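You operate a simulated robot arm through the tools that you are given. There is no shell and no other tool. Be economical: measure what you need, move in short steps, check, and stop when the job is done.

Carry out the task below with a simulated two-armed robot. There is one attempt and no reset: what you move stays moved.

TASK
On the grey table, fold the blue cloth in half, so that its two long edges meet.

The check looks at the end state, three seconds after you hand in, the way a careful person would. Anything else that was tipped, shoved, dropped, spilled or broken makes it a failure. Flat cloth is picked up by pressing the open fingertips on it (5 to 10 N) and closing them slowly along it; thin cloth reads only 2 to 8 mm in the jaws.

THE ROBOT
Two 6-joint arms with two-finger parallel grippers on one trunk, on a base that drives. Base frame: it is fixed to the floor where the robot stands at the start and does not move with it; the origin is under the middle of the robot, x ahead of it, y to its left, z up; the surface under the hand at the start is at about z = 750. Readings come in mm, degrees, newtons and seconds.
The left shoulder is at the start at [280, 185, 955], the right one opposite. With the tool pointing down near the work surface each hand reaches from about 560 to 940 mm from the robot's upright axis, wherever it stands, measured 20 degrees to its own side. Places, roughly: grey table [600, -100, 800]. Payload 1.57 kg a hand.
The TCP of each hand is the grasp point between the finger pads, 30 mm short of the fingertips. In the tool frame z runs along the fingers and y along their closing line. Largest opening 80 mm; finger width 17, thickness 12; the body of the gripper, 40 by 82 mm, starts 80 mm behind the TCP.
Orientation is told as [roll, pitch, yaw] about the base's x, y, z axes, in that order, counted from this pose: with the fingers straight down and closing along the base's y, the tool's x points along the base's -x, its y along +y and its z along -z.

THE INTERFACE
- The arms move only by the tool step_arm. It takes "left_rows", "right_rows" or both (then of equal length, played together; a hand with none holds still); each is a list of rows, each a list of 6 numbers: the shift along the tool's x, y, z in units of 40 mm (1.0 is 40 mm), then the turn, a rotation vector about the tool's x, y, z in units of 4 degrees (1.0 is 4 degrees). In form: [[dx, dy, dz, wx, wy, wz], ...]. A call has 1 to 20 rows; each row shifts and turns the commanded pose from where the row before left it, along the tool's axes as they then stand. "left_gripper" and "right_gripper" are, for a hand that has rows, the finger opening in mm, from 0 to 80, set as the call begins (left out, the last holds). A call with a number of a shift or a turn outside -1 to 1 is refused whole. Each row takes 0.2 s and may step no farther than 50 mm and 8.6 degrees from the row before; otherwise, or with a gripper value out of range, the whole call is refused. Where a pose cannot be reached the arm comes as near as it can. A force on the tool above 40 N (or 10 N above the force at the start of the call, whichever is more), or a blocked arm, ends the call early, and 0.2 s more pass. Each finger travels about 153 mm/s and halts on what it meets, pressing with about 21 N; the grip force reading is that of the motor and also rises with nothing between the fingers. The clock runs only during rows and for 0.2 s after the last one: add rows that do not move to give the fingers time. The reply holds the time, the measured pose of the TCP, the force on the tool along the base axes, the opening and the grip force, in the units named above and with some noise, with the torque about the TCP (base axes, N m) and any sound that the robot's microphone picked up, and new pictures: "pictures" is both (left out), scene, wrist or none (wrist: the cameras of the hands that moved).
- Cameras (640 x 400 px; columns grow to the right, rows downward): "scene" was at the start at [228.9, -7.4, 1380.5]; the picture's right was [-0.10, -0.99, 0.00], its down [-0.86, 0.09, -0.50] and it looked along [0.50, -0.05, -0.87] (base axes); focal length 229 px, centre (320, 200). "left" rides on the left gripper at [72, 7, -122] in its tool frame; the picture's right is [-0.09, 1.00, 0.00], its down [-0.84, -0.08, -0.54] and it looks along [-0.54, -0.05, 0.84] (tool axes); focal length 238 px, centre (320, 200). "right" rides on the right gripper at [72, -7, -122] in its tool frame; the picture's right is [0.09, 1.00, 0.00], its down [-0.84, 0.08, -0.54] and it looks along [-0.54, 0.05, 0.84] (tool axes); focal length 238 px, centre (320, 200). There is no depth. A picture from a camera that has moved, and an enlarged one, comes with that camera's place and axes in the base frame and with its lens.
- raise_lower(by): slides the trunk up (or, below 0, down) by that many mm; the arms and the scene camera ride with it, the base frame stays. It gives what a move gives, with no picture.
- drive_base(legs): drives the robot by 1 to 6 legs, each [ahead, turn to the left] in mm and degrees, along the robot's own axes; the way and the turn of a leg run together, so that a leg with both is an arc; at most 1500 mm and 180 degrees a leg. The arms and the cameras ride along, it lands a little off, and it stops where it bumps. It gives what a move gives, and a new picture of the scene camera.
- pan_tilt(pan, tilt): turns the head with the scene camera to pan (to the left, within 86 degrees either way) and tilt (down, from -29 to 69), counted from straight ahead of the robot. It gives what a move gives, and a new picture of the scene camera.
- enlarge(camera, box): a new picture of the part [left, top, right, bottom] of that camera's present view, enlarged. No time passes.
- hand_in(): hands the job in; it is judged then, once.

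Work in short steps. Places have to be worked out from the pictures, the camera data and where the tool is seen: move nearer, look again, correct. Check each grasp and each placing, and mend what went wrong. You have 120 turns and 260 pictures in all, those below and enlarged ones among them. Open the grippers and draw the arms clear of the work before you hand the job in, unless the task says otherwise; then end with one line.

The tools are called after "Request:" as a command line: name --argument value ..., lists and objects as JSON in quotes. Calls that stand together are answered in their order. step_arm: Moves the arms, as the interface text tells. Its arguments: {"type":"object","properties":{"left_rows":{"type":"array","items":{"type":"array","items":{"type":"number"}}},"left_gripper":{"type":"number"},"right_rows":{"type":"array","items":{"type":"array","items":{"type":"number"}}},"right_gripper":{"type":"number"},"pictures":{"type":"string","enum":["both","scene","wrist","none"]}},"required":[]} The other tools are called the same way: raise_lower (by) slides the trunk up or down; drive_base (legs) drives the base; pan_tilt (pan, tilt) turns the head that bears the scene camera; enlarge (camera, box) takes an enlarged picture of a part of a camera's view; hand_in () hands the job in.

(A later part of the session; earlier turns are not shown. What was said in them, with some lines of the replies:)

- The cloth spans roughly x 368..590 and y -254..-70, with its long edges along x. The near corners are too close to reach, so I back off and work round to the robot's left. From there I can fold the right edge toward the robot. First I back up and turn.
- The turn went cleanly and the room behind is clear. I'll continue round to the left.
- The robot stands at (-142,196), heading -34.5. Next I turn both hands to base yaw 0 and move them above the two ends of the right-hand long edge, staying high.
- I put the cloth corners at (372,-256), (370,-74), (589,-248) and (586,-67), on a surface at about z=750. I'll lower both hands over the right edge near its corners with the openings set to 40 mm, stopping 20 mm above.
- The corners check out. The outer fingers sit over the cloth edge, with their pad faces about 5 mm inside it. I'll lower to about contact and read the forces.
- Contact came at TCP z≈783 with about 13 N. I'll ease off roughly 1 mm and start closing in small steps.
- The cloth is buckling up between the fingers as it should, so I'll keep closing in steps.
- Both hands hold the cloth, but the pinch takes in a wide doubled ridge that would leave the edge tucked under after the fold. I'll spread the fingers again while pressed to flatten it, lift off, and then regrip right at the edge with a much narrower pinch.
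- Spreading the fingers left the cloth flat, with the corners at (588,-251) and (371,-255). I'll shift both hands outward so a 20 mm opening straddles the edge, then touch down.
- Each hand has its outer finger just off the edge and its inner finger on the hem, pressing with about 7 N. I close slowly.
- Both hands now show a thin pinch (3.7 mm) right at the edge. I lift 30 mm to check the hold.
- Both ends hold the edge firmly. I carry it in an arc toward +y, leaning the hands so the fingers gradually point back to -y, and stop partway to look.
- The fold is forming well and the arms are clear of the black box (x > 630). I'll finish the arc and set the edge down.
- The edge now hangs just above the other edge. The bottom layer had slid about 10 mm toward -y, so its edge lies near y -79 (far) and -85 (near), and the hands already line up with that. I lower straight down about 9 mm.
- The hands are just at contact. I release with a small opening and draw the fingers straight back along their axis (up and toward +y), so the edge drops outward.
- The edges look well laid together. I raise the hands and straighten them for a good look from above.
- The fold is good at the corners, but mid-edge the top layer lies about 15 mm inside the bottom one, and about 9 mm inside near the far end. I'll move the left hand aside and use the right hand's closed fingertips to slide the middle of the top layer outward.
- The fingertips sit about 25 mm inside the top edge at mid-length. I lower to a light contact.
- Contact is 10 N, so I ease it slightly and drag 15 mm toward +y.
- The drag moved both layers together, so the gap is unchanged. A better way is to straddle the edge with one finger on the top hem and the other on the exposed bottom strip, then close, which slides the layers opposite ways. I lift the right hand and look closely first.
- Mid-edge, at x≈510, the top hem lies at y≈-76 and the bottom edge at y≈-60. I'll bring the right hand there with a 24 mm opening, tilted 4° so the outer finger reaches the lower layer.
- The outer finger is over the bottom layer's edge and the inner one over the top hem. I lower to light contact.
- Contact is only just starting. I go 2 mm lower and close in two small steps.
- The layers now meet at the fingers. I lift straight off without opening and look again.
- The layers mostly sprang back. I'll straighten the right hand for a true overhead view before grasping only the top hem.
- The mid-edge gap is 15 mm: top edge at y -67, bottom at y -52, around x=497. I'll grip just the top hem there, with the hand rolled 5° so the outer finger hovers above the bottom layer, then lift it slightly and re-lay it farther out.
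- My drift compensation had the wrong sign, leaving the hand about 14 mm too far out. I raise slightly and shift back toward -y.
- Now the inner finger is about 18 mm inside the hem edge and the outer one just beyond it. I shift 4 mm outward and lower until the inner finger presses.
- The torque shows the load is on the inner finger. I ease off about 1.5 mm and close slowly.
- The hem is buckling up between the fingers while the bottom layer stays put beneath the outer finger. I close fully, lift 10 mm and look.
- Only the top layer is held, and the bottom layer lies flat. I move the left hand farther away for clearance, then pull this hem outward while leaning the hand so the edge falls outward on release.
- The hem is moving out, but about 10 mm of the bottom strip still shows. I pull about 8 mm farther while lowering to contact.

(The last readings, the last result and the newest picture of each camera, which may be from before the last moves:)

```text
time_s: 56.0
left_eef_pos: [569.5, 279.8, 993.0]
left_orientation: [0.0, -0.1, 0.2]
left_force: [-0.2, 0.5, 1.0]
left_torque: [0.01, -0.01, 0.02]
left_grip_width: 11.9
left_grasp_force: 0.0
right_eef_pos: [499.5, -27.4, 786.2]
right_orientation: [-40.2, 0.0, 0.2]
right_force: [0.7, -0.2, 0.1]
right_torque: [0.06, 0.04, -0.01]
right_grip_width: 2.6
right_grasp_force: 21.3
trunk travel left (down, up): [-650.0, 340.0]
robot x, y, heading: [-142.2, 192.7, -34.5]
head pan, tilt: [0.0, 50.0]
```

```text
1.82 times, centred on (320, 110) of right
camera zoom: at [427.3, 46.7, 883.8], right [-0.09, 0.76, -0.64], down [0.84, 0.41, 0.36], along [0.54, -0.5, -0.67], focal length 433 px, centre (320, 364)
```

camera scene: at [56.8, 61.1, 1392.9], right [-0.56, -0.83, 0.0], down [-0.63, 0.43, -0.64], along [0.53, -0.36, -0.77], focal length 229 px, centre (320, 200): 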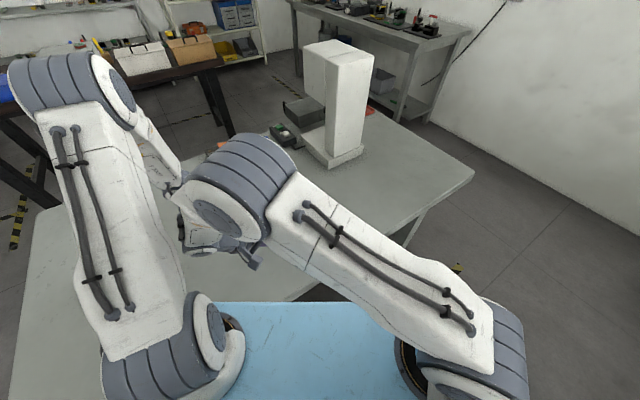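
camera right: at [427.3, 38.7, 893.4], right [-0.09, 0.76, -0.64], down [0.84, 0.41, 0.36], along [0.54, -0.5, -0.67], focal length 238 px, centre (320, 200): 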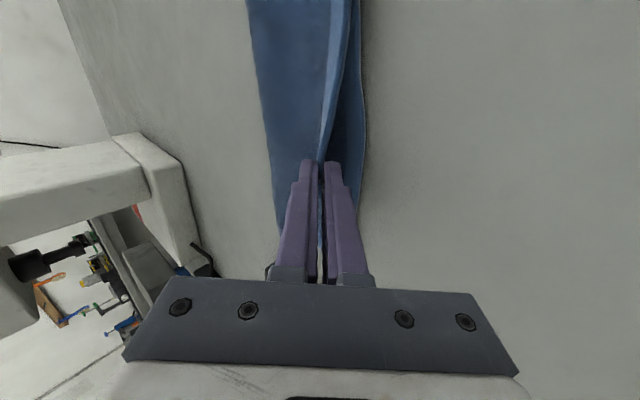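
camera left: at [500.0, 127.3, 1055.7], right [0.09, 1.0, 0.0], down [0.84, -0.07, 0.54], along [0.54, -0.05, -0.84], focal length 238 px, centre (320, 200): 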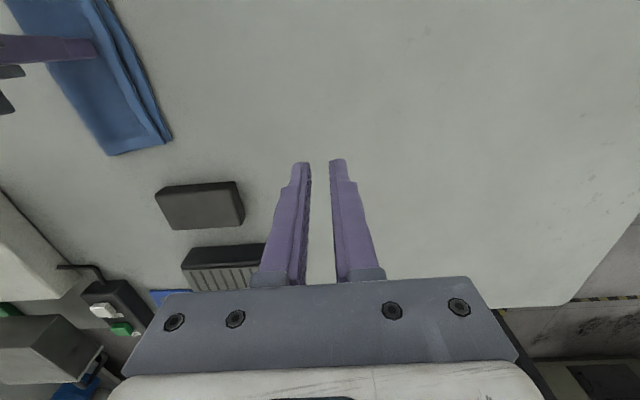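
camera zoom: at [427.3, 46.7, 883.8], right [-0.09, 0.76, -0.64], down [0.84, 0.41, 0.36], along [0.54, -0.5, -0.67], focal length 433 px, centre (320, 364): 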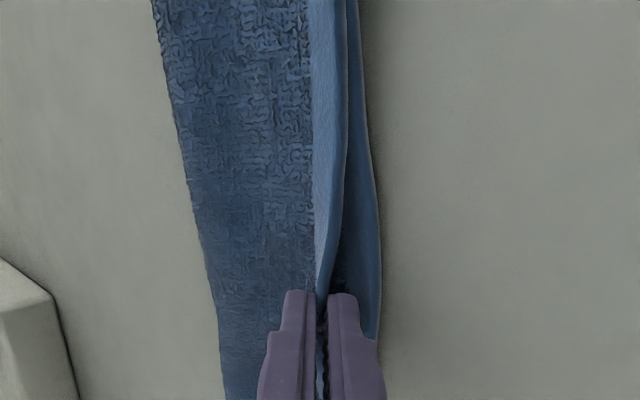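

The tip is about 15 mm inside the bottom edge, with about 10 mm of hem in the jaws. I go 4 mm more, release and withdraw along the fingers.

Request:
step_arm --right_rows '[[0, 0.1, 0, 0, 0, 0], [0, 0, 0, 0, 0, 0]]' --pictures "none"

Request:
step_arm --right_rows '[[0, -0.08, 0, 0, 0, 0], [0, 0, 0, 0, 0, 0], [0, 0, -0.15, 0, 0, 0], [0, 0, -0.25, 0, 0, 0], [0, 0, -0.4, 0, 0, 0], [0, 0, -0.6, 0, 0, 0], [0, -0.4, -0.8, 0, 0, 0], [0, 0, 0, 0, 0, 0]]' --right_gripper 12 --pictures "none"

Request:
step_arm --right_rows '[[0.5, 0, 0, -1, 0, 0], [0.5, 0, 0, -1, 0, 0], [0.5, 0, 0, -1, 0, 0], [0.5, 0, 0, -1, 0, 0], [0.5, 0, 0, -1, 0, 0], [0, 0, 0, -1, 0, 0], [0, 0, 0, -1, 0, 0], [0, 0, 0, -1, 0, 0], [0, 0, 0, -1, 0, 0], [0, 0, 0, -1, 0, 0]]' --right_gripper 60 --pictures "wrist"

Request:
enlarge --camera "right" --box '[100, 80, 320, 270]'

```text
time_s: 56.6
left_eef_pos: [568.3, 280.6, 991.6]
left_orientation: [-0.1, 0.1, 0.2]
left_force: [-0.6, -0.2, 0.1]
left_torque: [-0.03, 0.0, 0.01]
left_grip_width: 12.2
left_grasp_force: 0.2
right_eef_pos: [500.5, -24.0, 783.7]
right_orientation: [-40.2, -0.1, 0.3]
right_force: [0.5, -2.1, 5.9]
right_torque: [-0.01, 0.03, -0.01]
right_grip_width: 2.8
right_grasp_force: 21.1
trunk travel left (down, up): [-650.0, 340.0]
robot x, y, heading: [-141.4, 196.9, -34.4]
head pan, tilt: [0.0, 50.0]
```

```text
time_s: 58.4
left_eef_pos: [570.4, 280.7, 993.7]
left_orientation: [0.1, 0.0, 0.2]
left_force: [0.2, -1.4, 0.6]
left_torque: [-0.02, -0.01, -0.01]
left_grip_width: 12.0
left_grasp_force: 0.0
right_eef_pos: [500.4, 17.2, 862.7]
right_orientation: [-40.1, -0.1, 0.1]
right_force: [0.6, 0.3, 0.7]
right_torque: [-0.02, 0.0, 0.01]
right_grip_width: 11.9
right_grasp_force: 0.1
trunk travel left (down, up): [-650.0, 340.0]
robot x, y, heading: [-139.3, 195.9, -33.9]
head pan, tilt: [0.0, 50.0]
```

```text
time_s: 60.6
left_eef_pos: [569.1, 279.0, 993.0]
left_orientation: [0.0, 0.0, 0.2]
left_force: [1.1, 0.0, 0.4]
left_torque: [0.0, -0.02, 0.01]
left_grip_width: 12.0
left_grasp_force: 0.2
right_eef_pos: [399.7, 17.4, 862.7]
right_orientation: [-0.1, -0.1, 0.1]
right_force: [0.3, -0.5, -1.3]
right_torque: [-0.02, 0.02, 0.0]
right_grip_width: 60.0
right_grasp_force: 0.1
trunk travel left (down, up): [-650.0, 340.0]
robot x, y, heading: [-142.6, 196.4, -34.1]
head pan, tilt: [0.0, 50.0]
camera right: at [327.4, 11.0, 985.3], right [-0.1, 1.0, 0.0], down [0.84, 0.08, 0.54], along [0.54, 0.05, -0.84], focal length 238 px, centre (320, 200)
```

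right: 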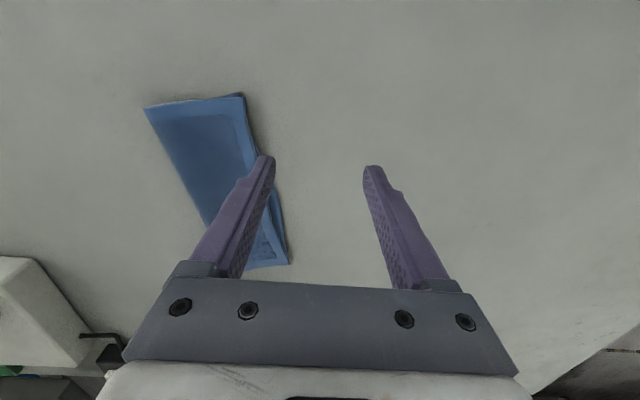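

```text
2.11 times, centred on (210, 175) of right
camera zoom: at [327.4, 11.0, 985.3], right [-0.1, 1.0, 0.0], down [0.84, 0.08, 0.54], along [0.54, 0.05, -0.84], focal length 502 px, centre (552, 253)
```

zoom: 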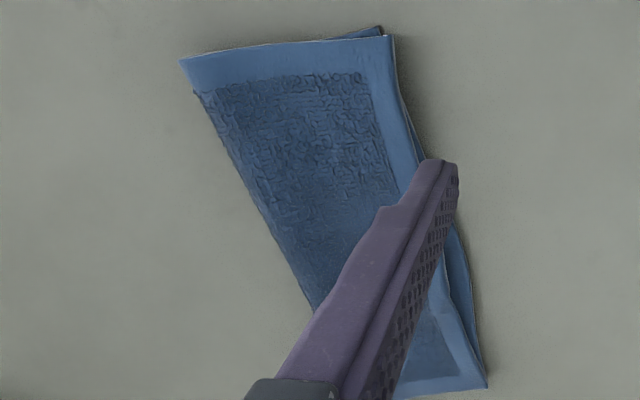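

The finger hides the middle, so I move the hand aside for an unobstructed view.

Request:
step_arm --right_rows '[[0, 0.9, 0, 0, 0, 0], [0, 0.9, 0, 0, 0, 0], [0, 0, 0, 0, 0, 0]]' --right_gripper 20 --pictures "none"

Request:
enlarge --camera "right" --box '[60, 80, 280, 270]'

```text
time_s: 61.4
left_eef_pos: [569.0, 279.7, 992.1]
left_orientation: [0.0, 0.1, 0.2]
left_force: [0.6, 0.6, 0.1]
left_torque: [-0.03, -0.02, 0.0]
left_grip_width: 11.9
left_grasp_force: 0.0
right_eef_pos: [399.4, 89.7, 862.9]
right_orientation: [-0.1, 0.0, 0.1]
right_force: [0.1, -0.6, -0.2]
right_torque: [0.0, 0.0, 0.01]
right_grip_width: 20.0
right_grasp_force: 0.1
trunk travel left (down, up): [-650.0, 340.0]
robot x, y, heading: [-142.3, 194.2, -34.4]
head pan, tilt: [0.0, 50.0]
```

```text
2.11 times, centred on (170, 175) of right
camera zoom: at [327.8, 83.1, 985.8], right [-0.09, 1.0, 0.0], down [0.84, 0.08, 0.54], along [0.54, 0.05, -0.84], focal length 502 px, centre (636, 253)
```

zoom: 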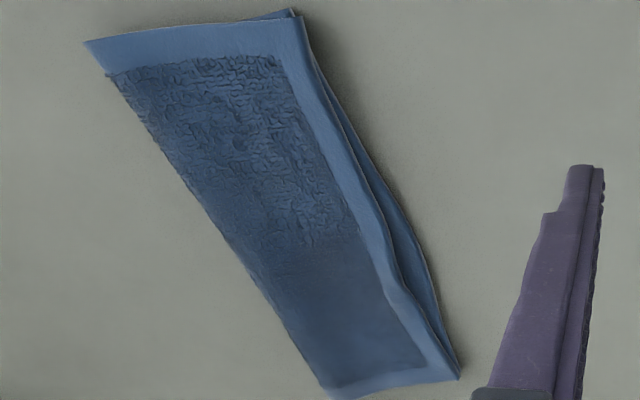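

The pull rotated the whole cloth by about 12° (near corner (372,-59), far corner (586,-12)). The layers still bow apart mid-edge: the bottom bows out and the top sags in. My plan is to press and nudge the middle back to straighten the bottom and the crease, then re-lay the top hem with both hands under slight lengthwise tension. First, the nudge with the right hand yawed to match.

Request:
step_arm --right_rows '[[0, 0, 0, 0, 0, -1], [0, 0, 0, 0, 0, -1], [0, 0, 0, 0, 0, -1], [-0.283, -0.85, 0, 0, 0, 0], [-0.283, -0.85, 0, 0, 0, 0], [-0.283, -0.85, 0, 0, 0, 0], [-0.283, -0.85, 0, 0, 0, 0], [-0.283, -0.85, 0, 0, 0, 0], [0, 0, 0.78, 0, 0, 0], [0, 0, 0.78, 0, 0, 0], [0, 0, 0.2, 0, 0, 0], [0, 0, 0, 0, 0, 0]]' --right_gripper 0 --pictures "wrist"

```text
time_s: 64.0
left_eef_pos: [568.5, 280.1, 993.2]
left_orientation: [0.0, 0.0, 0.3]
left_force: [1.0, -0.1, 0.7]
left_torque: [0.0, 0.0, 0.02]
left_grip_width: 11.8
left_grasp_force: 0.1
right_eef_pos: [490.9, -66.0, 792.5]
right_orientation: [0.0, 0.0, 12.2]
right_force: [-1.0, -0.2, -0.4]
right_torque: [0.01, 0.01, 0.04]
right_grip_width: 0.1
right_grasp_force: 20.8
trunk travel left (down, up): [-650.0, 340.0]
robot x, y, heading: [-140.1, 195.1, -34.4]
head pan, tilt: [0.0, 50.0]
camera right: at [421.0, -86.1, 914.7], right [-0.3, 0.95, 0.0], down [0.8, 0.25, 0.54], along [0.52, 0.16, -0.84], focal length 238 px, centre (320, 200)
```

right: 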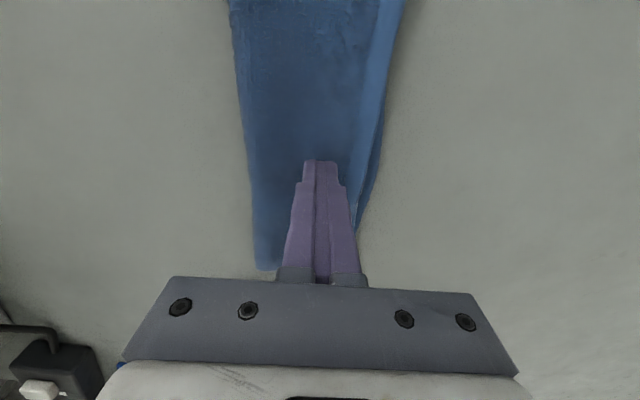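

The hand is aligned with the cloth. I press lightly and nudge the middle 8 mm back toward the crease side.

Request:
step_arm --right_rows '[[0, 0, 0.12, 0, 0, 0], [0, 0, 0.05, 0, 0, 0], [0, 0, 0, 0, 0, 0], [0, -0.1, 0, 0, 0, 0], [0, -0.1, 0, 0, 0, 0], [0, 0, 0, 0, 0, 0]]' --pictures "none"

Request:
step_arm --right_rows '[[0, 0, -0.9, 0, 0, 0], [0.8, 0, -0.8, 0, 0, 0], [0.8, 0.8, -0.4, 0, 0, 0], [0, 0.9, 0, 0, 0, 0], [0, 0, 0, 0, 0, 0]]' --right_gripper 20 --pictures "wrist"

Request:
enlarge --camera "right" --box '[140, 70, 360, 260]'

```text
time_s: 65.4
left_eef_pos: [568.5, 280.7, 992.7]
left_orientation: [0.0, 0.0, 0.2]
left_force: [0.0, 0.7, -0.6]
left_torque: [-0.01, 0.0, -0.01]
left_grip_width: 12.1
left_grasp_force: 0.1
right_eef_pos: [493.3, -73.6, 787.2]
right_orientation: [0.0, 0.0, 12.2]
right_force: [-0.3, 1.5, 4.0]
right_torque: [0.05, 0.02, 0.01]
right_grip_width: 0.0
right_grasp_force: 20.4
trunk travel left (down, up): [-650.0, 340.0]
robot x, y, heading: [-139.3, 194.9, -34.5]
head pan, tilt: [0.0, 50.0]
```

```text
time_s: 66.6
left_eef_pos: [569.5, 279.8, 992.0]
left_orientation: [0.0, -0.1, 0.2]
left_force: [-0.4, 0.1, 1.1]
left_torque: [0.02, 0.0, -0.01]
left_grip_width: 11.8
left_grasp_force: 0.0
right_eef_pos: [414.9, -19.7, 871.8]
right_orientation: [0.0, 0.1, 12.1]
right_force: [0.3, 0.3, -0.7]
right_torque: [0.01, 0.0, -0.01]
right_grip_width: 19.9
right_grasp_force: 0.1
trunk travel left (down, up): [-650.0, 340.0]
robot x, y, heading: [-141.8, 195.9, -34.4]
head pan, tilt: [0.0, 50.0]
camera right: at [345.1, -40.8, 993.1], right [-0.3, 0.95, 0.0], down [0.8, 0.25, 0.54], along [0.52, 0.16, -0.84], focal length 238 px, centre (320, 200)
```

right: 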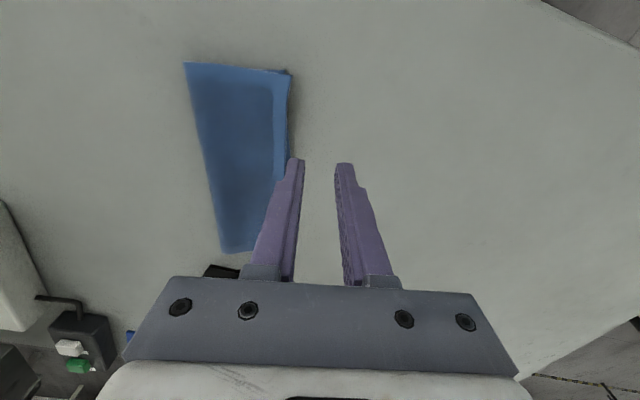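

```text
2.11 times, centred on (250, 165) of right
camera zoom: at [345.1, -40.8, 993.1], right [-0.3, 0.95, 0.0], down [0.8, 0.25, 0.54], along [0.52, 0.16, -0.84], focal length 502 px, centre (467, 274)
```

zoom: 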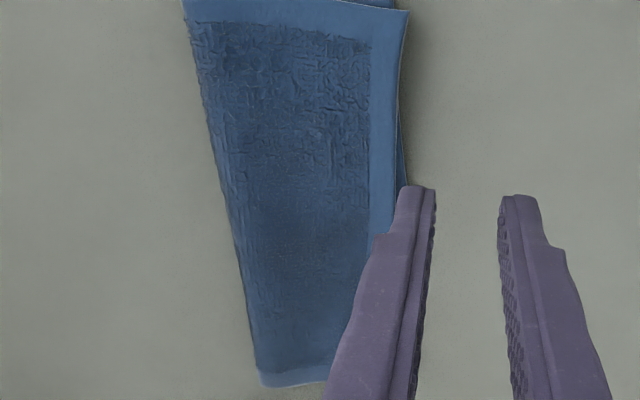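

The near half now looks closer. I shift the hand 45 mm aside to see the far half.

Request:
step_arm --right_rows '[[0, 0.6, 0, 0, 0, 0], [0, 0.6, 0, 0, 0, 0], [0, 0, 0, 0, 0, 0]]' --pictures "none"

Request:
enlarge --camera "right" --box '[110, 60, 330, 260]'

```text
time_s: 67.4
left_eef_pos: [569.6, 279.6, 993.5]
left_orientation: [0.0, 0.0, 0.2]
left_force: [-0.4, -0.5, 0.5]
left_torque: [-0.01, 0.06, 0.04]
left_grip_width: 12.2
left_grasp_force: 0.1
right_eef_pos: [405.4, 26.7, 869.9]
right_orientation: [-0.1, -0.1, 12.1]
right_force: [-0.1, 0.0, 0.7]
right_torque: [-0.03, 0.0, 0.01]
right_grip_width: 20.2
right_grasp_force: 0.0
trunk travel left (down, up): [-650.0, 340.0]
robot x, y, heading: [-145.0, 192.6, -34.1]
head pan, tilt: [0.0, 50.0]
```

```text
2.00 times, centred on (220, 160) of right
camera zoom: at [335.5, 6.3, 992.4], right [-0.3, 0.95, 0.0], down [0.8, 0.25, 0.54], along [0.52, 0.16, -0.84], focal length 477 px, centre (520, 280)
```

zoom: 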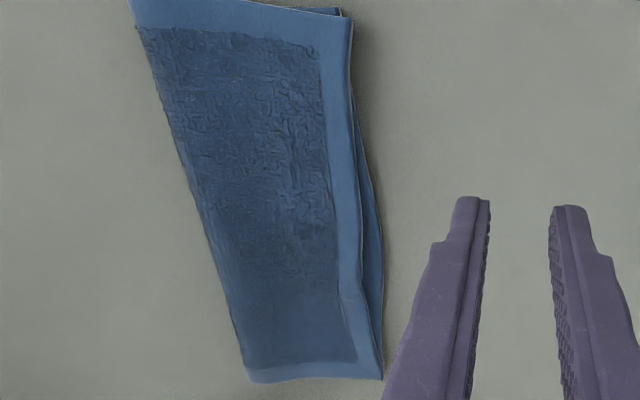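

The near half meets; a gap of about 12 mm remains over the far half. I'll anchor the near half with the right fingertips, pressing both layers, so the cloth can't shift. Then the left hand can regrip the far top hem, peel it up and re-lay it about 12 mm farther out. First the right hand goes to the anchor and the left hand approaches.

Request:
step_arm --right_rows '[[-0.01, -0.77, 0, 0, 0, 0], [-0.01, -0.77, 0, 0, 0, 0], [-0.01, -0.77, 0, 0, 0, 0], [-0.01, -0.77, 0, 0, 0, 0], [0, 0, 0.93, 0, 0, 0], [0, 0, 0.93, 0, 0, 0], [0, 0, 0.1, 0, 0, 0], [0, 0, 0, 0, 0, 0]]' --right_gripper 0 --pictures "none"

Request:
step_arm --left_rows '[[0, 0, 0, 0, 0, -1], [0, 0, 0, 0, 0, -1], [0, 0, 0, 0, 0, -1], [0.327, -0.837, 0, 0, 0, 0], [0.327, -0.837, 0, 0, 0, 0], [0.327, -0.837, 0, 0, 0, 0], [0.327, -0.837, 0, 0, 0, 0], [0.327, -0.837, 0, 0, 0, 0], [0.327, -0.837, 0, 0, 0, 0], [0.327, -0.837, 0, 0, 0, 0], [0, 0, 0, 0, 0, 0]]' --left_gripper 22 --pictures "both"

```text
time_s: 69.2
left_eef_pos: [569.3, 280.5, 991.8]
left_orientation: [0.0, 0.1, 0.2]
left_force: [0.3, 0.0, -0.3]
left_torque: [-0.03, -0.04, -0.01]
left_grip_width: 12.0
left_grasp_force: 0.0
right_eef_pos: [432.8, -93.3, 791.4]
right_orientation: [-0.1, 0.0, 12.1]
right_force: [-0.1, -0.5, 0.3]
right_torque: [0.0, 0.01, 0.02]
right_grip_width: 0.2
right_grasp_force: 20.3
trunk travel left (down, up): [-650.0, 340.0]
robot x, y, heading: [-142.1, 196.9, -34.2]
head pan, tilt: [0.0, 50.0]
```

```text
time_s: 71.6
left_eef_pos: [528.6, 31.5, 994.6]
left_orientation: [0.0, 0.0, 12.2]
left_force: [-0.2, 0.5, 1.1]
left_torque: [-0.01, 0.0, 0.0]
left_grip_width: 22.0
left_grasp_force: 0.0
right_eef_pos: [433.5, -92.4, 791.9]
right_orientation: [0.0, 0.0, 12.2]
right_force: [-0.5, 1.3, 0.3]
right_torque: [-0.02, 0.0, 0.05]
right_grip_width: 0.2
right_grasp_force: 20.8
trunk travel left (down, up): [-650.0, 340.0]
robot x, y, heading: [-146.0, 195.9, -34.3]
head pan, tilt: [0.0, 50.0]
camera scene: at [56.8, 60.9, 1392.9], right [-0.56, -0.83, 0.0], down [-0.63, 0.43, -0.64], along [0.53, -0.36, -0.77], focal length 229 px, centre (320, 200)
camera left: at [458.8, 23.1, 1115.0], right [-0.12, 0.99, 0.0], down [0.83, 0.1, 0.54], along [0.54, 0.07, -0.84], focal length 238 px, centre (320, 200)
```

scene: 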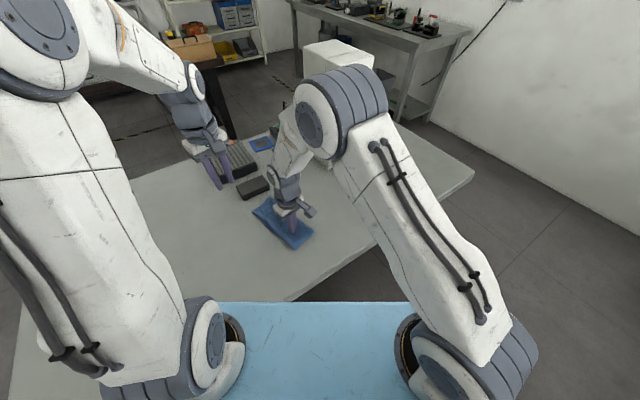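
left: 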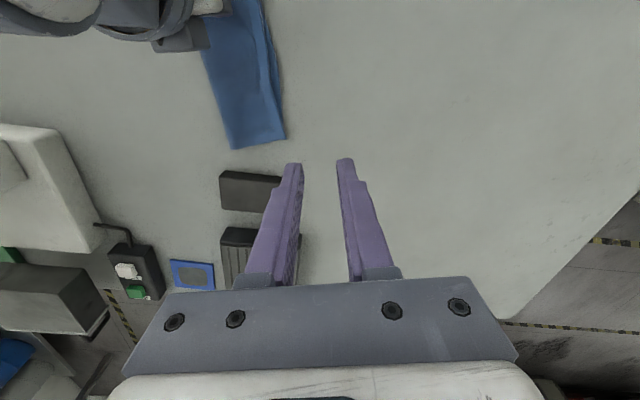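

The two grippers would come close near the left hand's camera, so I move the anchor farther toward the near/crease corner and press there.

Request:
step_arm --right_rows '[[0, 0, -0.2, 0, 0, 0], [0.75, -0.63, 0, 0, 0, 0], [0, 0, 0.2, 0, 0, 0], [0, 0, 0.1, 0, 0, 0], [0, 0, 0.07, 0, 0, 0], [0, 0, 0, 0, 0, 0]]' --pictures "wrist"

Request:
enlarge --camera "left" --box '[140, 0, 340, 180]'

```text
time_s: 73.0
left_eef_pos: [528.0, 32.8, 992.8]
left_orientation: [0.0, -0.1, 12.1]
left_force: [0.8, 0.8, 0.3]
left_torque: [0.03, 0.02, -0.02]
left_grip_width: 21.9
left_grasp_force: 0.1
right_eef_pos: [409.6, -123.8, 786.4]
right_orientation: [-0.1, -0.1, 12.3]
right_force: [-0.7, 1.9, 12.3]
right_torque: [0.07, 0.06, 0.01]
right_grip_width: 0.0
right_grasp_force: 21.0
trunk travel left (down, up): [-650.0, 340.0]
robot x, y, heading: [-138.2, 194.4, -34.4]
head pan, tilt: [0.0, 50.0]
camera right: at [339.2, -144.6, 907.6], right [-0.3, 0.95, 0.0], down [0.8, 0.25, 0.54], along [0.52, 0.16, -0.84], focal length 238 px, centre (320, 200)
```

right: 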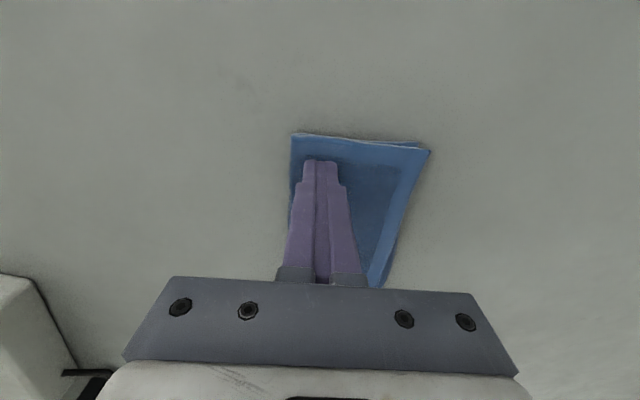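

```text
2.22 times, centred on (240, 90) of left
camera zoom: at [458.6, 23.8, 1115.4], right [-0.12, 0.99, 0.0], down [0.83, 0.1, 0.54], along [0.54, 0.06, -0.84], focal length 530 px, centre (498, 444)
```

zoom: 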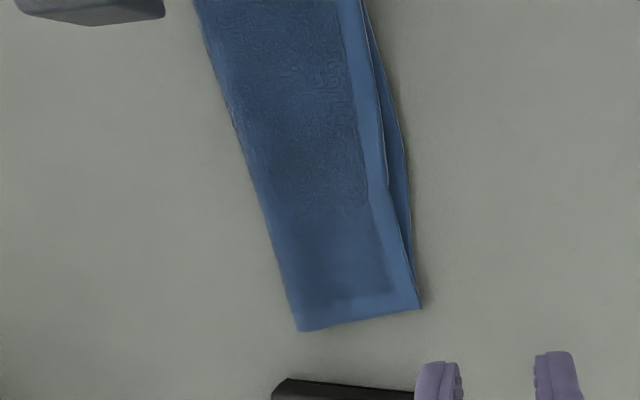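

The anchor presses with 12 N. The top hem edge at the grip site is at about (525,-38). I bring the left hand down over it, stopping about 15 mm above, with the 5° roll.

Request:
step_arm --left_rows '[[0.15, -0.618, 0, 0, 0, 0], [0.15, -0.618, 0, 0, 0, 0], [0.15, -0.618, 0, 0, 0, 0], [0, 0, 0.8, 0, 0, 0], [0, 0, 0.8, 0, 0, 0], [0, 0, 0.8, 0, 0, 0], [0, 0, 0.8, 0, 0, 0], [0, 0, 0.8, 0, 0, 0], [0, 0, 0.8, 0, 0, 0], [0, 0, 0.1, -0.65, 0, 0], [0, 0, 0, -0.6, 0, 0], [0, 0, 0, 0, 0, 0]]' --left_gripper 22 --pictures "wrist"

Request:
enlarge --camera "left" --box '[200, 60, 440, 280]'

```text
time_s: 75.6
left_eef_pos: [526.9, -44.9, 796.4]
left_orientation: [5.0, 0.1, 12.1]
left_force: [0.8, 0.1, 0.2]
left_torque: [0.0, 0.0, 0.01]
left_grip_width: 22.1
left_grasp_force: 0.1
right_eef_pos: [409.6, -122.7, 784.0]
right_orientation: [-0.1, 0.0, 12.2]
right_force: [0.4, 1.1, 17.3]
right_torque: [0.06, -0.03, 0.01]
right_grip_width: 0.0
right_grasp_force: 21.2
trunk travel left (down, up): [-650.0, 340.0]
robot x, y, heading: [-143.3, 192.9, -34.1]
head pan, tilt: [0.0, 50.0]
camera left: at [459.5, -63.6, 919.7], right [-0.12, 0.99, 0.09], down [0.84, 0.06, 0.53], along [0.52, 0.14, -0.84], focal length 238 px, centre (320, 200)
```

left: 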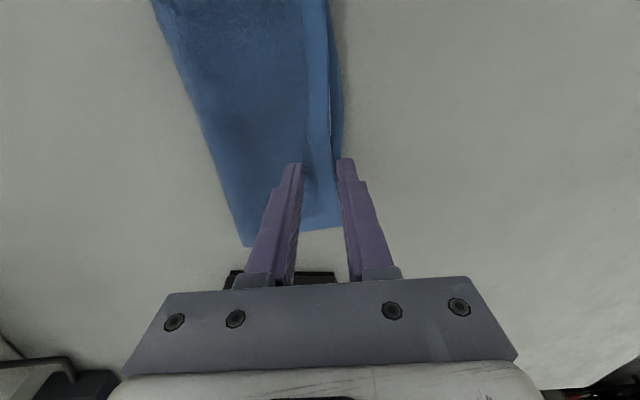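

```text
1.82 times, centred on (320, 170) of left
camera zoom: at [459.5, -63.6, 919.7], right [-0.12, 0.99, 0.09], down [0.84, 0.06, 0.53], along [0.52, 0.14, -0.84], focal length 433 px, centre (320, 254)
```

zoom: 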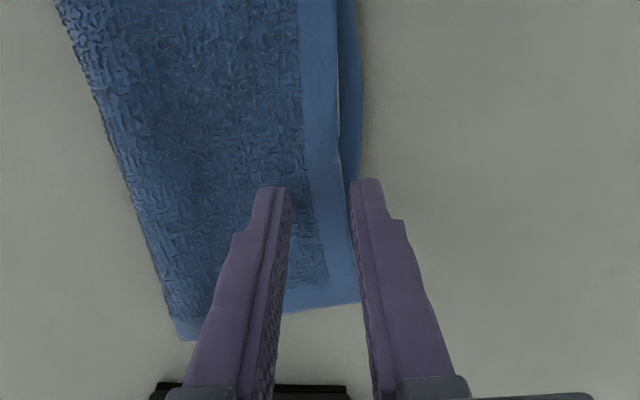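

The left hand is aligned as before. I shift 3 mm outward, lower to press and read the force.

Request:
step_arm --left_rows '[[0, 0.08, 0, 0, 0, 0], [0, 0, 0.12, 0, 0, 0], [0, 0, 0.1, 0, 0, 0], [0, 0, 0.04, 0, 0, 0], [0, 0, 0, 0, 0, 0]]' --pictures "none"

```text
time_s: 76.8
left_eef_pos: [525.7, -40.9, 787.6]
left_orientation: [4.9, 0.0, 12.2]
left_force: [1.3, -0.2, 3.4]
left_torque: [-0.08, -0.04, -0.05]
left_grip_width: 22.1
left_grasp_force: 0.1
right_eef_pos: [409.5, -123.9, 784.6]
right_orientation: [-0.1, 0.0, 12.3]
right_force: [2.3, 1.9, 16.4]
right_torque: [0.05, -0.02, 0.01]
right_grip_width: 0.0
right_grasp_force: 20.9
trunk travel left (down, up): [-650.0, 340.0]
robot x, y, heading: [-140.5, 195.5, -34.4]
head pan, tilt: [0.0, 50.0]
```

I press 1 mm more, then close stepwise.

Request:
step_arm --left_rows '[[0, 0, 0.025, 0, 0, 0], [0, 0, 0, 0, 0, 0]]' --left_gripper 16 --pictures "none"

Request:
step_arm --left_rows '[[0, 0, 0, 0, 0, 0]]' --left_gripper 10 --pictures "none"

Request:
step_arm --left_rows '[[0, 0, 0, 0, 0, 0], [0, 0, 0, 0, 0, 0]]' --left_gripper 0 --pictures "none"

Request:
step_arm --left_rows '[[0, 0, -0.25, 0, 0, 0], [0, -0.1, -0.25, 0, 0, 0], [0, 0, 0, 0, 0, 0]]' --pictures "none"

Request:
enlarge --camera "left" --box '[200, 60, 440, 280]'

```text
time_s: 77.4
left_eef_pos: [525.7, -41.3, 787.3]
left_orientation: [4.9, 0.0, 12.2]
left_force: [-0.1, -1.1, 5.2]
left_torque: [-0.13, -0.04, -0.01]
left_grip_width: 16.7
left_grasp_force: 0.1
right_eef_pos: [408.0, -122.8, 783.5]
right_orientation: [0.0, 0.0, 12.2]
right_force: [1.6, 0.2, 15.6]
right_torque: [0.02, -0.06, 0.0]
right_grip_width: 0.0
right_grasp_force: 21.1
trunk travel left (down, up): [-650.0, 340.0]
robot x, y, heading: [-141.5, 194.9, -34.4]
head pan, tilt: [0.0, 50.0]
```

```text
time_s: 77.8
left_eef_pos: [525.7, -40.5, 786.9]
left_orientation: [5.0, 0.0, 12.1]
left_force: [0.2, 0.3, 6.4]
left_torque: [-0.03, -0.02, 0.0]
left_grip_width: 9.7
left_grasp_force: 0.1
right_eef_pos: [408.8, -123.6, 784.7]
right_orientation: [-0.1, 0.0, 12.2]
right_force: [2.4, 1.0, 15.8]
right_torque: [0.01, -0.06, 0.0]
right_grip_width: 0.0
right_grasp_force: 21.3
trunk travel left (down, up): [-650.0, 340.0]
robot x, y, heading: [-139.8, 194.2, -34.3]
head pan, tilt: [0.0, 50.0]
```

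```text
time_s: 78.4
left_eef_pos: [525.6, -39.4, 787.0]
left_orientation: [5.1, 0.0, 12.2]
left_force: [-0.2, -1.5, 4.9]
left_torque: [-0.07, -0.04, 0.0]
left_grip_width: 3.8
left_grasp_force: 21.0
right_eef_pos: [409.4, -123.6, 784.6]
right_orientation: [-0.1, -0.1, 12.2]
right_force: [2.8, 1.8, 16.6]
right_torque: [0.05, -0.07, 0.0]
right_grip_width: 0.1
right_grasp_force: 20.9
trunk travel left (down, up): [-650.0, 340.0]
robot x, y, heading: [-140.2, 191.5, -34.4]
head pan, tilt: [0.0, 50.0]
```

```text
time_s: 79.2
left_eef_pos: [526.9, -46.6, 805.3]
left_orientation: [5.1, 0.0, 12.2]
left_force: [-0.2, -0.6, -0.1]
left_torque: [-0.04, -0.02, -0.03]
left_grip_width: 3.7
left_grasp_force: 21.6
right_eef_pos: [408.7, -124.1, 786.0]
right_orientation: [-0.1, 0.1, 12.2]
right_force: [2.6, 0.5, 17.6]
right_torque: [0.01, -0.01, -0.02]
right_grip_width: 0.0
right_grasp_force: 20.8
trunk travel left (down, up): [-650.0, 340.0]
robot x, y, heading: [-143.3, 192.7, -34.3]
head pan, tilt: [0.0, 50.0]
```

```text
1.82 times, centred on (320, 170) of left
camera zoom: at [459.5, -65.0, 928.2], right [-0.12, 0.99, 0.09], down [0.84, 0.06, 0.53], along [0.52, 0.14, -0.84], focal length 433 px, centre (320, 254)
```

zoom: 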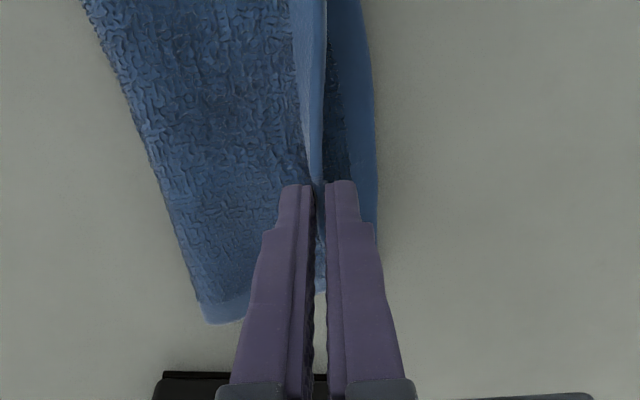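

Only the top hem is held, and it lifted cleanly. With the near half anchored, I peel the hem up, swing it over with the lean, and stop just above the table.

Request:
step_arm --left_rows '[[0, -0.158, -0.34, 0, 0, 0], [0, -0.158, -0.34, 0, 0, 0], [0, 0.143, 0.002, 0.94, 0, 0], [0, 0.142, -0.007, 0.94, 0, 0], [0, 0.142, -0.016, 0.94, 0, 0], [0, 0.141, -0.025, 0.94, 0, 0], [0, 0.139, 0.08, 0.94, 0, 0], [0, 0.143, 0.07, 0.94, 0, 0], [0, 0.148, 0.061, 0.94, 0, 0], [0, 0.151, 0.051, 0.94, 0, 0], [0, 0.124, 0.109, 0.94, 0, 0], [0, 0.131, 0.1, 0.94, 0, 0], [0, 0.137, 0.092, 0.94, 0, 0], [0, 0.143, 0.083, 0.94, 0, 0], [0, 0, 0, 0, 0, 0]]' --pictures "wrist"

Request:
enlarge --camera "left" --box '[200, 20, 440, 240]'

```text
time_s: 82.4
left_eef_pos: [520.6, -8.8, 792.8]
left_orientation: [-40.2, 0.0, 12.2]
left_force: [-0.3, 0.3, 0.4]
left_torque: [0.05, -0.01, -0.01]
left_grip_width: 3.5
left_grasp_force: 21.2
right_eef_pos: [407.9, -124.7, 784.0]
right_orientation: [-0.1, 0.0, 12.2]
right_force: [1.7, 1.7, 17.7]
right_torque: [0.01, -0.04, -0.02]
right_grip_width: 0.0
right_grasp_force: 21.5
trunk travel left (down, up): [-650.0, 340.0]
robot x, y, heading: [-142.1, 192.1, -34.1]
head pan, tilt: [0.0, 50.0]
camera left: at [433.2, 58.1, 881.9], right [-0.07, 0.76, -0.64], down [0.76, 0.46, 0.46], along [0.65, -0.45, -0.61], focal length 238 px, centre (320, 200)
```

left: 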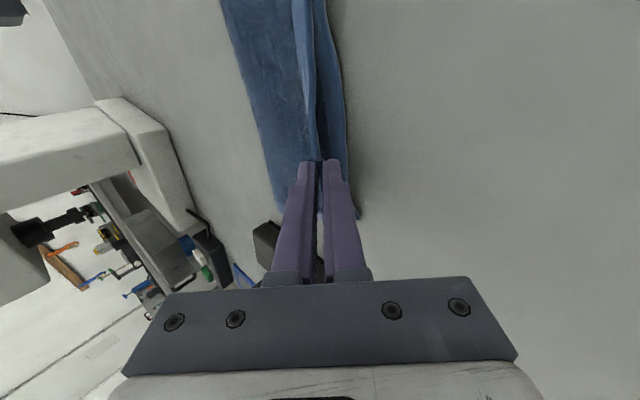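

```text
1.82 times, centred on (320, 130) of left
camera zoom: at [433.2, 58.1, 881.9], right [-0.07, 0.76, -0.64], down [0.76, 0.46, 0.46], along [0.65, -0.45, -0.61], focal length 433 px, centre (320, 327)
```

zoom: 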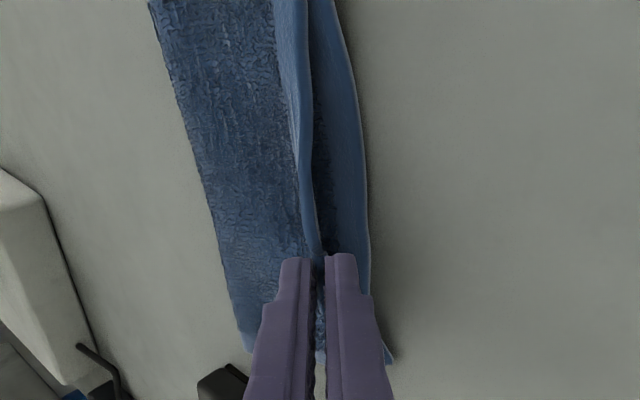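

The bottom edge lies about 10 mm beyond the jaw tips, about as much hem as is gripped. I add 5 mm for spring-back while lowering to contact, then release and withdraw along the fingers.

Request:
step_arm --left_rows '[[0, 0.14, 0.05, 0, 0, 0], [0, 0.14, 0.045, 0, 0, 0], [0, 0, 0, 0, 0, 0]]' --pictures "none"

Request:
step_arm --left_rows '[[0, -0.08, 0, 0, 0, 0], [0, 0, 0, 0, 0, 0], [0, 0, -0.15, 0, 0, 0], [0, 0, -0.25, 0, 0, 0], [0, 0, -0.4, 0, 0, 0], [0, 0, -0.6, 0, 0, 0], [0, -0.4, -0.9, 0, 0, 0], [0, -0.4, -0.9, 0, 0, 0], [0, 0, 0, 0, 0, 0]]' --left_gripper 12 --pictures "wrist"

```text
time_s: 83.2
left_eef_pos: [517.7, -3.3, 782.1]
left_orientation: [-40.3, 0.1, 12.2]
left_force: [-0.3, 0.0, 0.3]
left_torque: [0.06, 0.03, 0.02]
left_grip_width: 3.4
left_grasp_force: 20.6
right_eef_pos: [408.3, -123.9, 784.3]
right_orientation: [-0.1, -0.1, 12.2]
right_force: [1.9, 1.0, 17.7]
right_torque: [0.04, -0.05, 0.0]
right_grip_width: 0.0
right_grasp_force: 21.2
trunk travel left (down, up): [-650.0, 340.0]
robot x, y, heading: [-142.0, 194.0, -34.3]
head pan, tilt: [0.0, 50.0]
```

```text
time_s: 85.2
left_eef_pos: [506.4, 52.0, 904.6]
left_orientation: [-40.1, 0.0, 12.2]
left_force: [-0.5, 0.3, 0.6]
left_torque: [0.0, 0.0, 0.01]
left_grip_width: 12.0
left_grasp_force: 0.1
right_eef_pos: [408.1, -125.2, 785.4]
right_orientation: [-0.1, 0.0, 12.3]
right_force: [0.6, -1.0, 19.1]
right_torque: [0.03, 0.01, 0.0]
right_grip_width: 0.0
right_grasp_force: 21.1
trunk travel left (down, up): [-650.0, 340.0]
robot x, y, heading: [-142.2, 193.0, -34.2]
head pan, tilt: [0.0, 50.0]
camera left: at [420.2, 118.7, 993.5], right [-0.07, 0.76, -0.64], down [0.76, 0.46, 0.46], along [0.65, -0.45, -0.61], focal length 238 px, centre (320, 200)
```

left: 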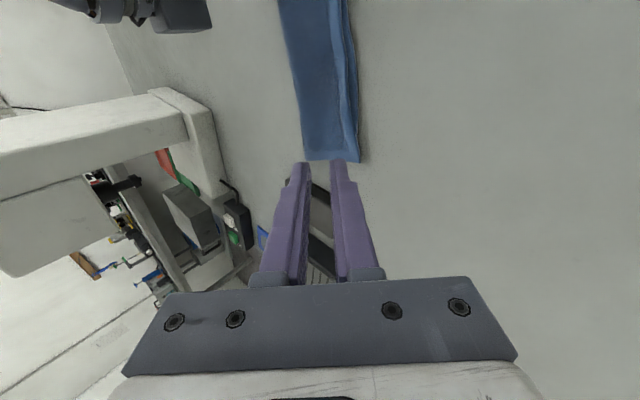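

Better by the look of it. I lift the right anchor and retreat, straighten the left hand, and inspect.

Request:
step_arm --right_rows '[[0, 0, -0.5, 0, 0, 0], [0, 0, -0.9, 0, 0, 0], [0.4, -0.7, -0.6, 0, 0, 0], [0.4, -0.9, -0.6, 0, 0, 0], [0.4, -0.9, 0, 0, 0, 0], [0.4, -0.9, 0, 0, 0, 0], [0, 0, 0, 0, 0, 0], [0, 0, 0, 0, 0, 0], [0, 0, 0, 0, 0, 0], [0, 0, 0, 0, 0, 0]]' --left_rows '[[0, 0, 0, -1, 0, 0], [0, 0, 0, -1, 0, 0], [0, 0, 0, -1, 0, 0], [0, 0, 0, -1, 0, 0], [0.6, 0, 0, -1, 0, 0], [0.6, 0, 0, -1, 0, 0], [0.6, 0, 0, -1, 0, 0], [0.6, 0, 0, -1, 0, 0], [0.6, 0, 0, -1, 0, 0], [0, 0, 0, -1, 0, 0]]' --left_gripper 20 --pictures "both"

Request:
enlarge --camera "left" --box '[120, 40, 340, 240]'

```text
time_s: 87.4
left_eef_pos: [389.8, 25.0, 903.8]
left_orientation: [-0.1, -0.1, 12.0]
left_force: [-0.1, 0.0, 0.4]
left_torque: [-0.03, -0.01, 0.02]
left_grip_width: 20.0
left_grasp_force: 0.1
right_eef_pos: [373.3, -270.3, 888.7]
right_orientation: [-0.1, 0.0, 12.1]
right_force: [0.1, -0.7, 0.1]
right_torque: [0.02, 0.0, 0.02]
right_grip_width: 0.0
right_grasp_force: 20.6
trunk travel left (down, up): [-650.0, 340.0]
robot x, y, heading: [-138.9, 197.1, -34.0]
head pan, tilt: [0.0, 50.0]
camera scene: at [56.7, 61.1, 1392.9], right [-0.56, -0.83, 0.0], down [-0.63, 0.43, -0.64], along [0.53, -0.36, -0.77], focal length 229 px, centre (320, 200)
camera right: at [304.7, -291.0, 1010.6], right [-0.3, 0.95, 0.0], down [0.8, 0.25, 0.54], along [0.52, 0.16, -0.84], focal length 238 px, centre (320, 200)
camera left: at [319.1, 17.9, 1025.5], right [-0.12, 0.99, 0.0], down [0.83, 0.1, 0.54], along [0.54, 0.06, -0.84], focal length 238 px, centre (320, 200)
```

scene: 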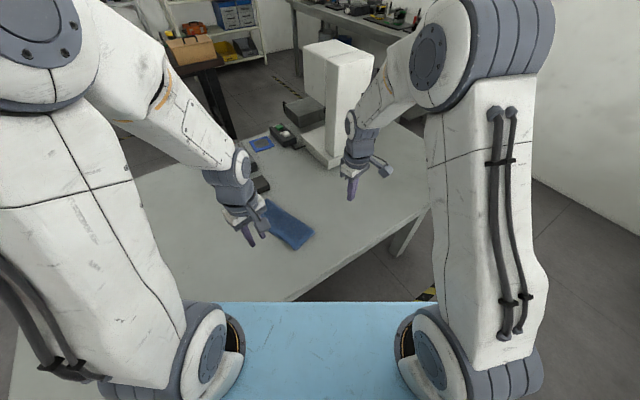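
right: 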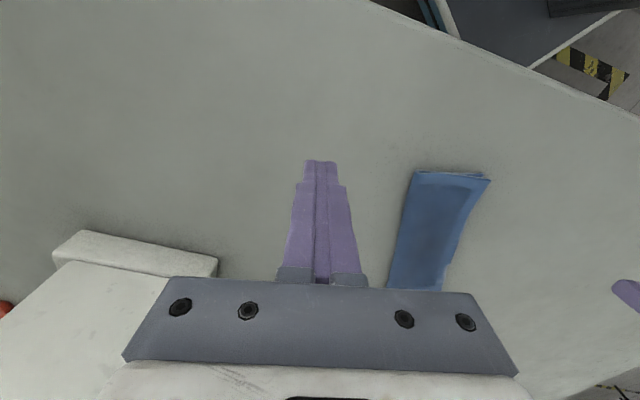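
left: 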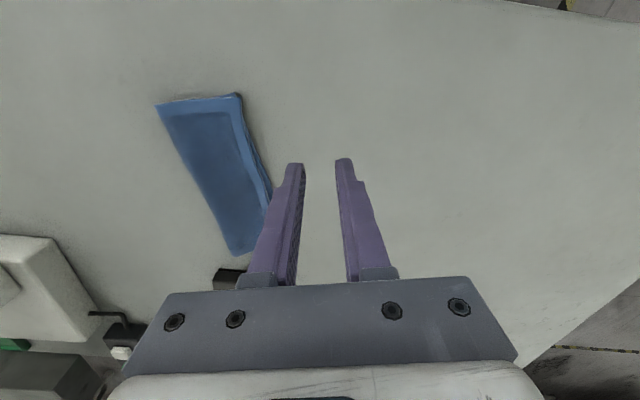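

```text
2.00 times, centred on (230, 140) of left
camera zoom: at [319.1, 17.9, 1025.5], right [-0.12, 0.99, 0.0], down [0.83, 0.1, 0.54], along [0.54, 0.06, -0.84], focal length 477 px, centre (500, 320)
```

zoom: 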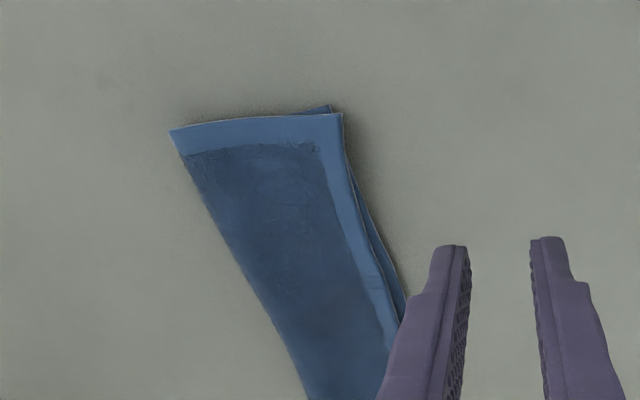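

The mid gap is down to roughly 6 mm. I move the left hand away to view the far end.

Request:
step_arm --left_rows '[[0, 0.9, -0.4, 0, 0, 0], [0, 0.9, -0.4, 0, 0, 0], [0, 0, 0, 0, 0, 0]]' --pictures "none"

Request:
enlarge --camera "left" --box '[100, 70, 280, 240]'

Request:
enlarge --camera "right" --box '[360, 140, 540, 300]'

```text
time_s: 88.2
left_eef_pos: [389.2, 87.7, 945.0]
left_orientation: [0.0, 0.1, 12.2]
left_force: [0.5, -0.1, -0.1]
left_torque: [0.01, -0.01, -0.02]
left_grip_width: 19.9
left_grasp_force: 0.0
left hand out of reach, approached as far as the arm can: row 1, 2
right_eef_pos: [374.2, -270.3, 888.2]
right_orientation: [-0.1, 0.0, 12.2]
right_force: [-0.7, -0.2, -0.7]
right_torque: [0.0, -0.03, -0.01]
right_grip_width: 0.0
right_grasp_force: 21.2
trunk travel left (down, up): [-650.0, 340.0]
robot x, y, heading: [-144.7, 196.1, -34.6]
head pan, tilt: [0.0, 50.0]
```

```text
2.35 times, centred on (190, 155) of left
camera zoom: at [319.3, 79.9, 1066.9], right [-0.12, 0.99, 0.0], down [0.84, 0.1, 0.54], along [0.54, 0.06, -0.84], focal length 561 px, centre (626, 306)
```

zoom: 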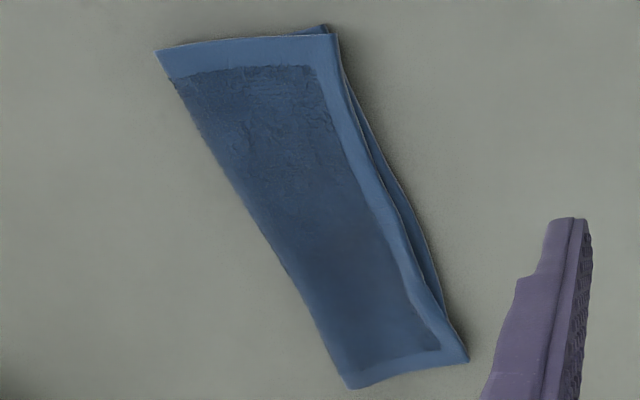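

```text
2.50 times, centred on (450, 220) of right
camera zoom: at [304.6, -291.0, 1010.7], right [-0.3, 0.95, 0.0], down [0.8, 0.25, 0.54], along [0.52, 0.16, -0.84], focal length 596 px, centre (-5, 150)
```

zoom: 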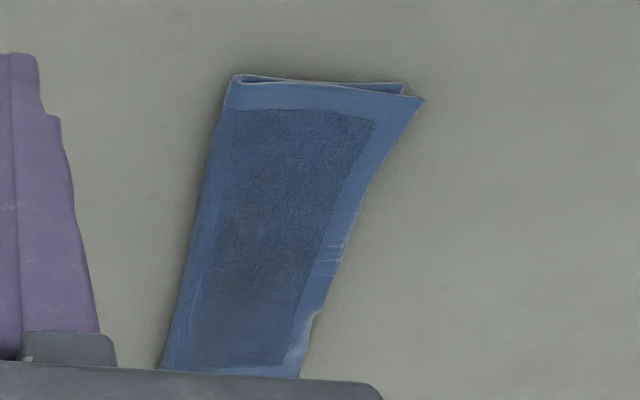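

The long edges now meet at the corners and to within about 7 mm along the middle. The fold is flat and nothing else has been disturbed. I open both grippers, draw the right hand farther off, and take a last look.

Request:
step_arm --right_rows '[[0.3, -0.6, -0.5, 0, 0, 0], [0.3, -0.6, -0.5, 0, 0, 0], [0, 0, 0, 0, 0, 0]]' --left_rows '[[0, 0.2, 0, 0, 0, 0], [0, 0.2, 0, 0, 0, 0], [0, 0, 0, 0, 0, 0]]' --right_gripper 80 --left_gripper 80 --pictures "both"

```text
time_s: 89.0
left_eef_pos: [392.9, 100.3, 947.7]
left_orientation: [0.0, 0.1, 12.2]
left_force: [-0.1, -0.8, 0.1]
left_torque: [-0.01, -0.02, 0.01]
left_grip_width: 79.9
left_grasp_force: 0.0
left hand out of reach, approached as far as the arm can: row 1, 2
right_eef_pos: [361.0, -322.6, 928.8]
right_orientation: [-0.1, 0.0, 12.2]
right_force: [-0.2, 0.3, -0.1]
right_torque: [-0.02, -0.01, -0.02]
right_grip_width: 80.0
right_grasp_force: 0.0
trunk travel left (down, up): [-650.0, 340.0]
robot x, y, heading: [-139.8, 196.8, -34.4]
head pan, tilt: [0.0, 50.0]
camera scene: at [56.7, 61.0, 1392.9], right [-0.56, -0.83, 0.0], down [-0.63, 0.43, -0.64], along [0.53, -0.36, -0.77], focal length 229 px, centre (320, 200)
camera right: at [291.3, -343.5, 1051.4], right [-0.3, 0.95, 0.0], down [0.8, 0.25, 0.54], along [0.52, 0.16, -0.84], focal length 238 px, centre (320, 200)
camera left: at [323.3, 92.2, 1070.5], right [-0.12, 0.99, 0.0], down [0.84, 0.1, 0.54], along [0.54, 0.06, -0.84], focal length 238 px, centre (320, 200)
```

scene: 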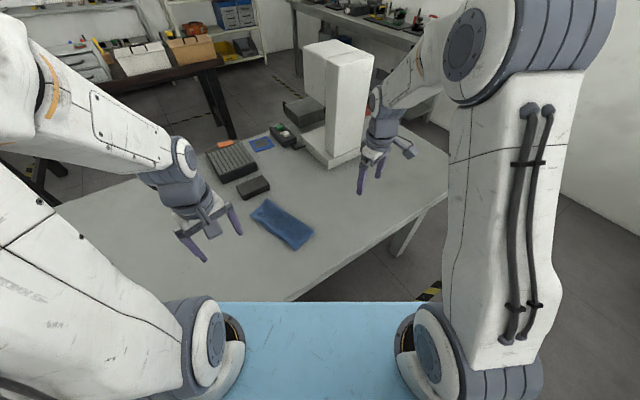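
right: 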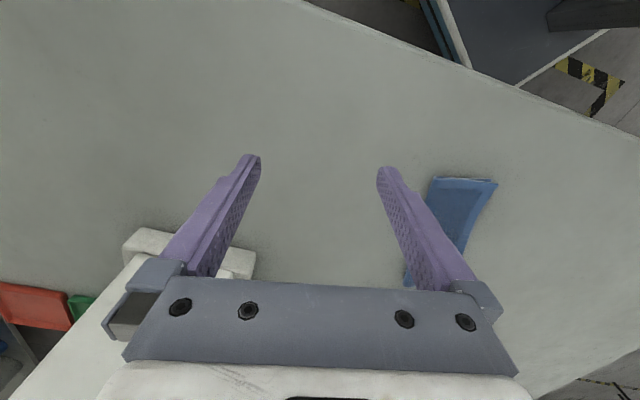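
left: 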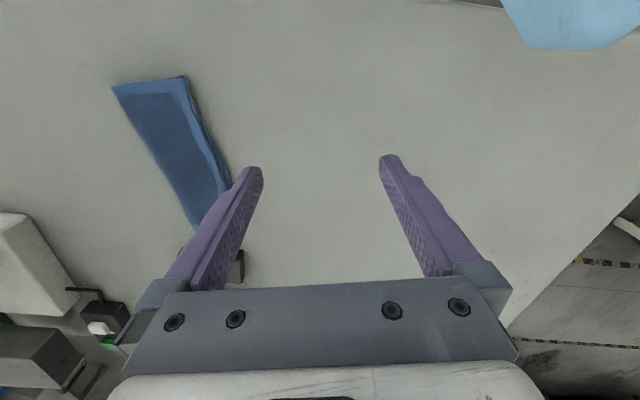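

The cloth lies folded in half lengthwise, the arms are clear and the grippers are open, so I hand in.

Request:
hand_in

```text
The job is handed in.
```

I folded the blue cloth in half on the grey table: its long edges meet at the corners and lie within about 7 mm of each other mid-edge, with the cloth turned about 12° from where it started and nothing else seen to be disturbed.
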